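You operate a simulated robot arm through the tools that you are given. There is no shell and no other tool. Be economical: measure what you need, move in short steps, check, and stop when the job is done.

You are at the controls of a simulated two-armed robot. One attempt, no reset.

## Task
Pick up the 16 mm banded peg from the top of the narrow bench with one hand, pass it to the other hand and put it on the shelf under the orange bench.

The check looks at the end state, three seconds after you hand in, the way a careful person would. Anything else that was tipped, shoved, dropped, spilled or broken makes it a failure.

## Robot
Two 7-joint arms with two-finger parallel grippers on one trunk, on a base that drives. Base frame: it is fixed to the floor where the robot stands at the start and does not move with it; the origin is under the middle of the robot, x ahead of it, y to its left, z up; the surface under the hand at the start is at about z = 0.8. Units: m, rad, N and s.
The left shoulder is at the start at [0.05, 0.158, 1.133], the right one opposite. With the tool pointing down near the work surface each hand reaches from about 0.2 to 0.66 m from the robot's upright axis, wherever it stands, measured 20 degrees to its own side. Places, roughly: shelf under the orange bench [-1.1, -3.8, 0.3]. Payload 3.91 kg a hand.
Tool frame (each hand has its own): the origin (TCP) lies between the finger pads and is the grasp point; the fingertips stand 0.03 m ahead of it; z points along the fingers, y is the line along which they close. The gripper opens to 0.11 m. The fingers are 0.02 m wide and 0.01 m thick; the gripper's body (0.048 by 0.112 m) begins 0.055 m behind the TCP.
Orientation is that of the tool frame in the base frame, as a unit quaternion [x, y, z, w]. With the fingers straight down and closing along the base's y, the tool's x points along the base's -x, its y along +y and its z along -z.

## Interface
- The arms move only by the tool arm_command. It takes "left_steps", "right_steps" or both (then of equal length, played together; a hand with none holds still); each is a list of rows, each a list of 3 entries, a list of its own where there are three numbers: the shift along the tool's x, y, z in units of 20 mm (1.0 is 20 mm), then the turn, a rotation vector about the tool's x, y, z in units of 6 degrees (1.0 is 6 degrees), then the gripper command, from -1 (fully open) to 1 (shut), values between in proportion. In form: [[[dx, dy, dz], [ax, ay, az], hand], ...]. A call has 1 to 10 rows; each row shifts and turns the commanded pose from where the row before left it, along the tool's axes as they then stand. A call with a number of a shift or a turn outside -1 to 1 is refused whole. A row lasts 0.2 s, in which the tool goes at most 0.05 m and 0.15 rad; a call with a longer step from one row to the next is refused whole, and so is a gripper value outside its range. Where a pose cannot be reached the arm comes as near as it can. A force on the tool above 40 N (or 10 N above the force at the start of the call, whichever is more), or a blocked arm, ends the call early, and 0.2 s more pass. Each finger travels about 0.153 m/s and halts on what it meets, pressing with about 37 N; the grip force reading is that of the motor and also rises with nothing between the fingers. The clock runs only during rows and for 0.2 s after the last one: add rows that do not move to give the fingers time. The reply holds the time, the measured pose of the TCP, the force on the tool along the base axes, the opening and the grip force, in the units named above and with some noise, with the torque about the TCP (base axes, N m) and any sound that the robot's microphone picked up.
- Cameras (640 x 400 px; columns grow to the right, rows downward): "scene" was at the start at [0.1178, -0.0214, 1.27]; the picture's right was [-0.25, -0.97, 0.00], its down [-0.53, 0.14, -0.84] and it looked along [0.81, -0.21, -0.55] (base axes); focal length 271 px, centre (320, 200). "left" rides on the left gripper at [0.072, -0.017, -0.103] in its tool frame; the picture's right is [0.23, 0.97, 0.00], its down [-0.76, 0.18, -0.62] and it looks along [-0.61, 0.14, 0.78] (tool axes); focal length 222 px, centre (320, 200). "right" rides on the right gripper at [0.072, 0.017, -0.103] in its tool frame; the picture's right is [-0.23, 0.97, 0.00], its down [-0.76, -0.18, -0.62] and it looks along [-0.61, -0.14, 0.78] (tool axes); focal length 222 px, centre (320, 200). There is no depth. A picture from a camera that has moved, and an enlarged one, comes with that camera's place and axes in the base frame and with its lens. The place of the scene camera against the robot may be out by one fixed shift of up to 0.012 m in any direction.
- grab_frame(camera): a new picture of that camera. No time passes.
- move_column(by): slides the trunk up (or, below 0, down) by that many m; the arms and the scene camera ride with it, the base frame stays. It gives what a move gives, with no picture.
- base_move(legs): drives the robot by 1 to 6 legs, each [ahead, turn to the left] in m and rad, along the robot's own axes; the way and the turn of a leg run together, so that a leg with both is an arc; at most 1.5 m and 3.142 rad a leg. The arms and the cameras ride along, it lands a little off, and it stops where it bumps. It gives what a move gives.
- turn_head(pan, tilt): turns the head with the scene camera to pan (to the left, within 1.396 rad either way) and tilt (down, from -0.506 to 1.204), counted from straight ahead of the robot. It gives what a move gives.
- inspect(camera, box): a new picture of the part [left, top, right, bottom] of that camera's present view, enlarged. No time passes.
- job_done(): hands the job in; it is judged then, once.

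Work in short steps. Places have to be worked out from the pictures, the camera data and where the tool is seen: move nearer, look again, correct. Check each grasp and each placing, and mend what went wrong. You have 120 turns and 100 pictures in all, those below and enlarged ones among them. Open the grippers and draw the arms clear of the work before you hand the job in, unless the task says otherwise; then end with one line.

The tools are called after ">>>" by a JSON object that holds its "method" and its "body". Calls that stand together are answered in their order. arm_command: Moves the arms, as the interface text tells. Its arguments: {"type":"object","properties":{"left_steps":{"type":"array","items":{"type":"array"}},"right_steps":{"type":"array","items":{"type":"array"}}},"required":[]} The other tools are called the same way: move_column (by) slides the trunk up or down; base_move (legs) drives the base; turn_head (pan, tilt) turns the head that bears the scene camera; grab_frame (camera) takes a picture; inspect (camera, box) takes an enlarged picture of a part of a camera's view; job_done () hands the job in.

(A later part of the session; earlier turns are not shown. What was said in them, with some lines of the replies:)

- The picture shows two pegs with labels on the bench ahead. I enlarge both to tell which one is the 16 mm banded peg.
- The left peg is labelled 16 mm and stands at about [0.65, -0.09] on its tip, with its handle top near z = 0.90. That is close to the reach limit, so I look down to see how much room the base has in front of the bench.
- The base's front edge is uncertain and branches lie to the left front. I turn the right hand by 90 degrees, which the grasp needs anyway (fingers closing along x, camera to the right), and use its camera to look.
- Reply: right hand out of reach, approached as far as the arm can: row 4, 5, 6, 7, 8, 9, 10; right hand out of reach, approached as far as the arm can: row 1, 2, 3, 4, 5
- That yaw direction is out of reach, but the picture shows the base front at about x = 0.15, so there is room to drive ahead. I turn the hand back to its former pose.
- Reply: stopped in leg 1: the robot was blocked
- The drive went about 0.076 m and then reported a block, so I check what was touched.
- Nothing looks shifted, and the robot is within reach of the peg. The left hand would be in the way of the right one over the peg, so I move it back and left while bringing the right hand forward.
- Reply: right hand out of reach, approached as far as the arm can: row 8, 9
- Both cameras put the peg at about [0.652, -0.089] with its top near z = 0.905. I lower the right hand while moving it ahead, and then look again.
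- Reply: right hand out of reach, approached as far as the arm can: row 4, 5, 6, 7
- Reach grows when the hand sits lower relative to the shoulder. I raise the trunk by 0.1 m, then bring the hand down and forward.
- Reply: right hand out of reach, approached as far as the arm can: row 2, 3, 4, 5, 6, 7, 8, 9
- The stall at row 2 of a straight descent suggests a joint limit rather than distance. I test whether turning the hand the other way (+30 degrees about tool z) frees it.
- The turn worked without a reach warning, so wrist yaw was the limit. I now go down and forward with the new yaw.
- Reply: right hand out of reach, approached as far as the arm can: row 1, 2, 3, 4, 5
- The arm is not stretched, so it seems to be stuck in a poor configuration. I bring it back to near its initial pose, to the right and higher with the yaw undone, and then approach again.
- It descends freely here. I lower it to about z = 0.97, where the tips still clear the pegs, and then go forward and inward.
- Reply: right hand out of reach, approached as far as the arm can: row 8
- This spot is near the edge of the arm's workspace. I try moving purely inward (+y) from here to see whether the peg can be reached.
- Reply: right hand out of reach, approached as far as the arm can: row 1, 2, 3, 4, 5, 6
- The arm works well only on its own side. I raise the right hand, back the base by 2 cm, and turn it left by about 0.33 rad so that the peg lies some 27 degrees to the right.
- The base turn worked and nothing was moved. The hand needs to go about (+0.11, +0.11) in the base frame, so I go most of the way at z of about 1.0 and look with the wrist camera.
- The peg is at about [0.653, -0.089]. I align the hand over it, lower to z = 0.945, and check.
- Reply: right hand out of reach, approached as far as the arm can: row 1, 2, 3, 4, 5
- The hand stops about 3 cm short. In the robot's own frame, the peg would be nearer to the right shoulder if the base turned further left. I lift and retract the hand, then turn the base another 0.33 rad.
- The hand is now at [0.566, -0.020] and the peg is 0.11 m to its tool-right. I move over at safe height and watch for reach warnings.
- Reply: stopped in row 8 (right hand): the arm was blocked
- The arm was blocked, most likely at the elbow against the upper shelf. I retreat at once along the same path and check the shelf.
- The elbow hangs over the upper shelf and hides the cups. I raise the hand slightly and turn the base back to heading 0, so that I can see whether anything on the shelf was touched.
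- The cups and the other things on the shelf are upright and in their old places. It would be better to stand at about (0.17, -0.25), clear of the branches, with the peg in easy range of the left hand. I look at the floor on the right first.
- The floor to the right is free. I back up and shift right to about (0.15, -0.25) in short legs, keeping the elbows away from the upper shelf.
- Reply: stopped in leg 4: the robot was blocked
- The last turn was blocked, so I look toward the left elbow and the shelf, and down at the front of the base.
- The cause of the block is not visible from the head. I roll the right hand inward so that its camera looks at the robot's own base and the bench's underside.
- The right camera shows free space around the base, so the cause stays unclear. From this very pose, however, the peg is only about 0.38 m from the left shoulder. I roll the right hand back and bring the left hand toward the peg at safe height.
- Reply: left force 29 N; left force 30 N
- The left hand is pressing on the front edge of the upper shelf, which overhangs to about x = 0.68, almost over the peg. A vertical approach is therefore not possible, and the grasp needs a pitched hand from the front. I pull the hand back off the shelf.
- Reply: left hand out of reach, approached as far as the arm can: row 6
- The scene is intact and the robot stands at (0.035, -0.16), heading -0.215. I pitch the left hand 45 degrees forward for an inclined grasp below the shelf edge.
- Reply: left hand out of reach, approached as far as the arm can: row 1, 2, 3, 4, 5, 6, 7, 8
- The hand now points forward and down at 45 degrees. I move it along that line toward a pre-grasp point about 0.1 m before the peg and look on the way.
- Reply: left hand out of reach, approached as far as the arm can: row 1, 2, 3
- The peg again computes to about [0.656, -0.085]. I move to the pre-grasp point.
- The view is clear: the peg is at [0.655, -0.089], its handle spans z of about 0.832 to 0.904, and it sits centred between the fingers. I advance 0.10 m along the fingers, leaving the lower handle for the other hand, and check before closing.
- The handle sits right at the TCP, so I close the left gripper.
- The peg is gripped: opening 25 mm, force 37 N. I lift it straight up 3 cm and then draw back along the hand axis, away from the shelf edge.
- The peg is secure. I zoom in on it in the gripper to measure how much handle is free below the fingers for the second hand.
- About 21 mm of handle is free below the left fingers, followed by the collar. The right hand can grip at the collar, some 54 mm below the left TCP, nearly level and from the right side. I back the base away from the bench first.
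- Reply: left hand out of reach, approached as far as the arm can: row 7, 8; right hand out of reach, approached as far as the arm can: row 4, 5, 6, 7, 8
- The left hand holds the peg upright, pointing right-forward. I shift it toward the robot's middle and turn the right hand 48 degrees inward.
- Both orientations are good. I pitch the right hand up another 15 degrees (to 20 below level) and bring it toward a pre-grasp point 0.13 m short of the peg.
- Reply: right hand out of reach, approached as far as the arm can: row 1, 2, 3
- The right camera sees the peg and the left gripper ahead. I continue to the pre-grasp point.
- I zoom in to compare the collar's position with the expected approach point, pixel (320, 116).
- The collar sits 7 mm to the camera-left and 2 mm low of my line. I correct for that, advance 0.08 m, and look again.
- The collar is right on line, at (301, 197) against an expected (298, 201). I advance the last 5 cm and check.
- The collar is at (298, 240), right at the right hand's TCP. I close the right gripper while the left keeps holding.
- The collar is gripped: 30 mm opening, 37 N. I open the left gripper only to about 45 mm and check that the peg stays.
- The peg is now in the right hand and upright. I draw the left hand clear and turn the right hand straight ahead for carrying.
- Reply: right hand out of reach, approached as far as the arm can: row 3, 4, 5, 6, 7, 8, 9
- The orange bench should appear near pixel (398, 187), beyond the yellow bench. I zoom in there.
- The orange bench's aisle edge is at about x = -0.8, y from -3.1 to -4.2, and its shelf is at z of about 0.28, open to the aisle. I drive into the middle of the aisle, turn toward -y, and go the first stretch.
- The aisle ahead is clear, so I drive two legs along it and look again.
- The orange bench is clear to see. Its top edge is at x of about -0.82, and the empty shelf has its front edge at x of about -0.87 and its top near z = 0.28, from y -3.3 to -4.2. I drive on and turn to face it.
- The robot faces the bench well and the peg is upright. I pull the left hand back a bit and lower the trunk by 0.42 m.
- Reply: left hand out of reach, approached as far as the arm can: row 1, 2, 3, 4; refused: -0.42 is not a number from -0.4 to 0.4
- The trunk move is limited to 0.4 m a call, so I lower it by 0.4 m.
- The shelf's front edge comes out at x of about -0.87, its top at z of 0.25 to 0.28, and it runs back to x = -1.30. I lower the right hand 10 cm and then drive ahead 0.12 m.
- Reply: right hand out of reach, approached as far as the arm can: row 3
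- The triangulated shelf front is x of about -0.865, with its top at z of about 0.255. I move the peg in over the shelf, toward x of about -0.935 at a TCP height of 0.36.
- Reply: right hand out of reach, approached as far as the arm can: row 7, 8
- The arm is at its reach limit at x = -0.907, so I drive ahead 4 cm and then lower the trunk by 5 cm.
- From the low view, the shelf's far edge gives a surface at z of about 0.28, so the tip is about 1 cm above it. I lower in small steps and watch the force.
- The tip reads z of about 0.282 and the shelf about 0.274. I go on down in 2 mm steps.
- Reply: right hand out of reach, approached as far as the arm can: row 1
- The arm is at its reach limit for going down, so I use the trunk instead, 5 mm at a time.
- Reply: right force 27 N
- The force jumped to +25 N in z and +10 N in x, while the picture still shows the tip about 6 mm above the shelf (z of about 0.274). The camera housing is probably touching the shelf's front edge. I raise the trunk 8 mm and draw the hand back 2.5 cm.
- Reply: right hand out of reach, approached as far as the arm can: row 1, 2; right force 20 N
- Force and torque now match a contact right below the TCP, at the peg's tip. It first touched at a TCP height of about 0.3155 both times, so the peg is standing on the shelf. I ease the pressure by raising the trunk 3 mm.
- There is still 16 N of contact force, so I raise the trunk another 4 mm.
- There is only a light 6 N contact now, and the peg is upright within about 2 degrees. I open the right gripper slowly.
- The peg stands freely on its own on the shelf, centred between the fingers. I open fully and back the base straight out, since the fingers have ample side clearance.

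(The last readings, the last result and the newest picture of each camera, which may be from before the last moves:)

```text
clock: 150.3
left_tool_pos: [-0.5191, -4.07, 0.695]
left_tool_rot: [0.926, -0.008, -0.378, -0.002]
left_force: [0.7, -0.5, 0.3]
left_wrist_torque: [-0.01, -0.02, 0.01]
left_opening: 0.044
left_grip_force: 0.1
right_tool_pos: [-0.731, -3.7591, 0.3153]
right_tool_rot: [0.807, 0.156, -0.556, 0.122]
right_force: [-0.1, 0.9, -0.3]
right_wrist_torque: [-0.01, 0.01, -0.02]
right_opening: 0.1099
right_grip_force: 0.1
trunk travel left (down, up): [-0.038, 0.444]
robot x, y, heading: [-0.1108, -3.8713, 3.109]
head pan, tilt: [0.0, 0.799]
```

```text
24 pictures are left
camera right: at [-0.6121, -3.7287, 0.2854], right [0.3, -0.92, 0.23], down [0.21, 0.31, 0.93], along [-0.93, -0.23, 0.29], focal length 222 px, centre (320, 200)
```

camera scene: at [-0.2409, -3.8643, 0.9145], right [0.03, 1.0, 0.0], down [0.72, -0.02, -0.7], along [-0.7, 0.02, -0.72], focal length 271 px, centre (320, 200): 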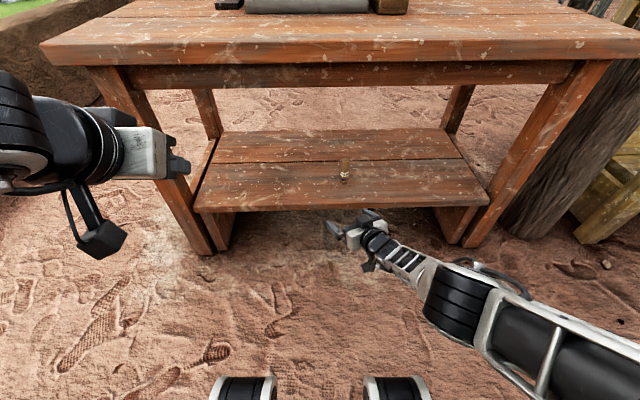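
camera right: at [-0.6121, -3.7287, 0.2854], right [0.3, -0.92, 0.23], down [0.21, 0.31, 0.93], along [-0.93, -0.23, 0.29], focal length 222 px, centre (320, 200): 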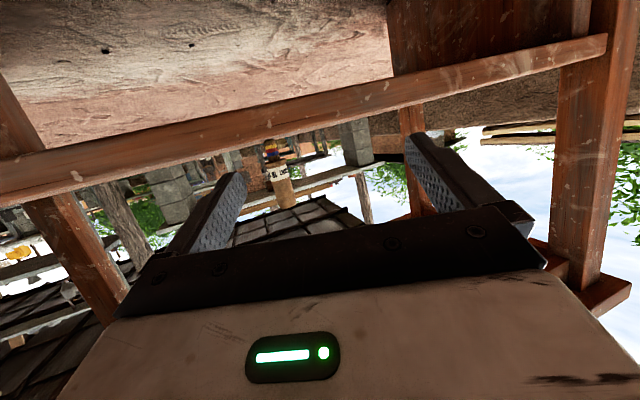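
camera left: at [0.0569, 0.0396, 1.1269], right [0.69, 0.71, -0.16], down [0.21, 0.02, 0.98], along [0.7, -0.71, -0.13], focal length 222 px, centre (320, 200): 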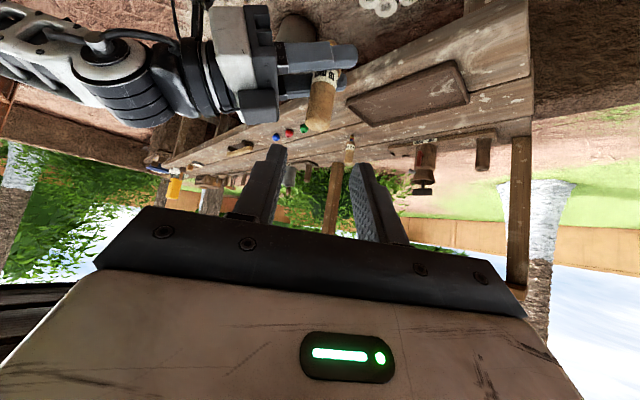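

The peg is standing on the shelf. I zoom in to check it, open the left gripper, and look over the orange bench top.

>>> {"method": "inspect", "body": {"camera": "scene", "box": [300, 140, 400, 220]}}

>>> {"method": "arm_command", "body": {"left_steps": [[[0, 0, 0], [0, 0, 0], -1], [[0, 0, 0], [0, 0, 0], -1], [[0, 0, 0], [0, 0, 0], -1]]}}

>>> {"method": "inspect", "body": {"camera": "right", "box": [230, 120, 330, 220]}}

```text
5.00 times, centred on (350, 180) of scene
camera zoom: at [-0.2409, -3.8643, 0.9145], right [0.03, 1.0, 0.0], down [0.72, -0.02, -0.7], along [-0.7, 0.02, -0.72], focal length 1353 px, centre (170, 300)
```

zoom: 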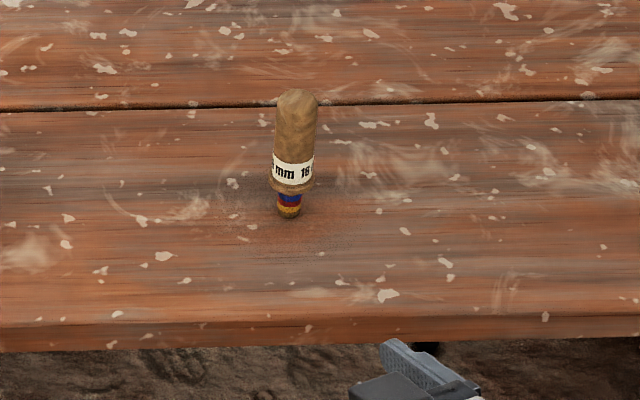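

```text
clock: 151.1
left_tool_pos: [-0.5188, -4.0691, 0.6945]
left_tool_rot: [0.926, -0.007, -0.378, -0.001]
left_force: [0.9, 0.4, 0.0]
left_wrist_torque: [-0.02, 0.02, 0.04]
left_opening: 0.1101
left_grip_force: 0.0
right_tool_pos: [-0.7304, -3.7594, 0.3167]
right_tool_rot: [0.807, 0.156, -0.557, 0.122]
right_force: [-0.8, -0.1, -0.4]
right_wrist_torque: [0.02, 0.02, 0.0]
right_opening: 0.11
right_grip_force: 0.2
trunk travel left (down, up): [-0.038, 0.444]
robot x, y, heading: [-0.1131, -3.8734, 3.11]
head pan, tilt: [0.0, 0.799]
```

```text
4.00 times, centred on (280, 170) of right
camera zoom: at [-0.6121, -3.7288, 0.2854], right [0.3, -0.92, 0.23], down [0.21, 0.31, 0.93], along [-0.93, -0.23, 0.29], focal length 888 px, centre (480, 320)
```

zoom: 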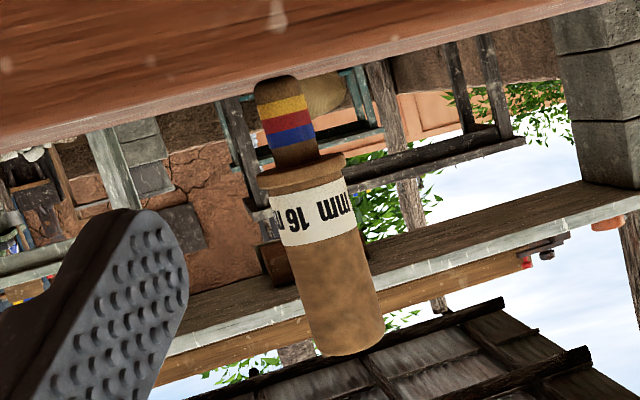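

The peg stands upright on the shelf and both grippers are open. I back off another 10 cm so that the arms are well clear.

>>> {"method": "base_move", "body": {"legs": [[-0.1, 0]]}}

>>> {"method": "grab_frame", "body": {"camera": "scene"}}

```text
clock: 152.2
left_tool_pos: [-0.4208, -4.0737, 0.6943]
left_tool_rot: [0.926, -0.008, -0.378, -0.003]
left_force: [-0.3, 0.4, -0.8]
left_wrist_torque: [0.02, 0.0, -0.03]
left_opening: 0.1102
left_grip_force: 0.0
right_tool_pos: [-0.6341, -3.7612, 0.3178]
right_tool_rot: [0.807, 0.155, -0.556, 0.121]
right_force: [0.0, 0.0, -0.5]
right_wrist_torque: [-0.02, -0.03, -0.03]
right_opening: 0.11
right_grip_force: 0.1
trunk travel left (down, up): [-0.038, 0.444]
robot x, y, heading: [-0.0144, -3.8704, 3.107]
head pan, tilt: [0.0, 0.799]
```

```text
21 pictures are left
camera scene: at [-0.1427, -3.8675, 0.9145], right [0.04, 1.0, 0.0], down [0.72, -0.03, -0.7], along [-0.7, 0.02, -0.72], focal length 271 px, centre (320, 200)
```

scene: 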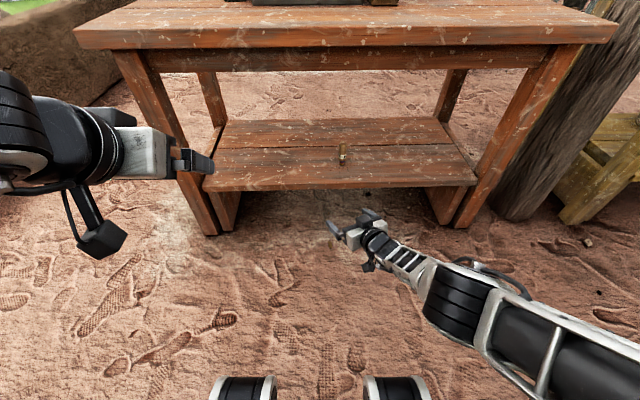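

The peg still stands on the shelf, both grippers are open, and the arms are clear, so I hand in the job.

>>> {"method": "job_done", "body": {}}

```text
The job is handed in.
```

I picked the 16 mm banded peg off the narrow bench with the left hand, passed it to the right hand, and stood it upright on the shelf under the orange bench. On the way, the right arm was blocked and the left hand pressed on the upper shelf of the narrow bench. Later pictures showed everything there still upright and in place.
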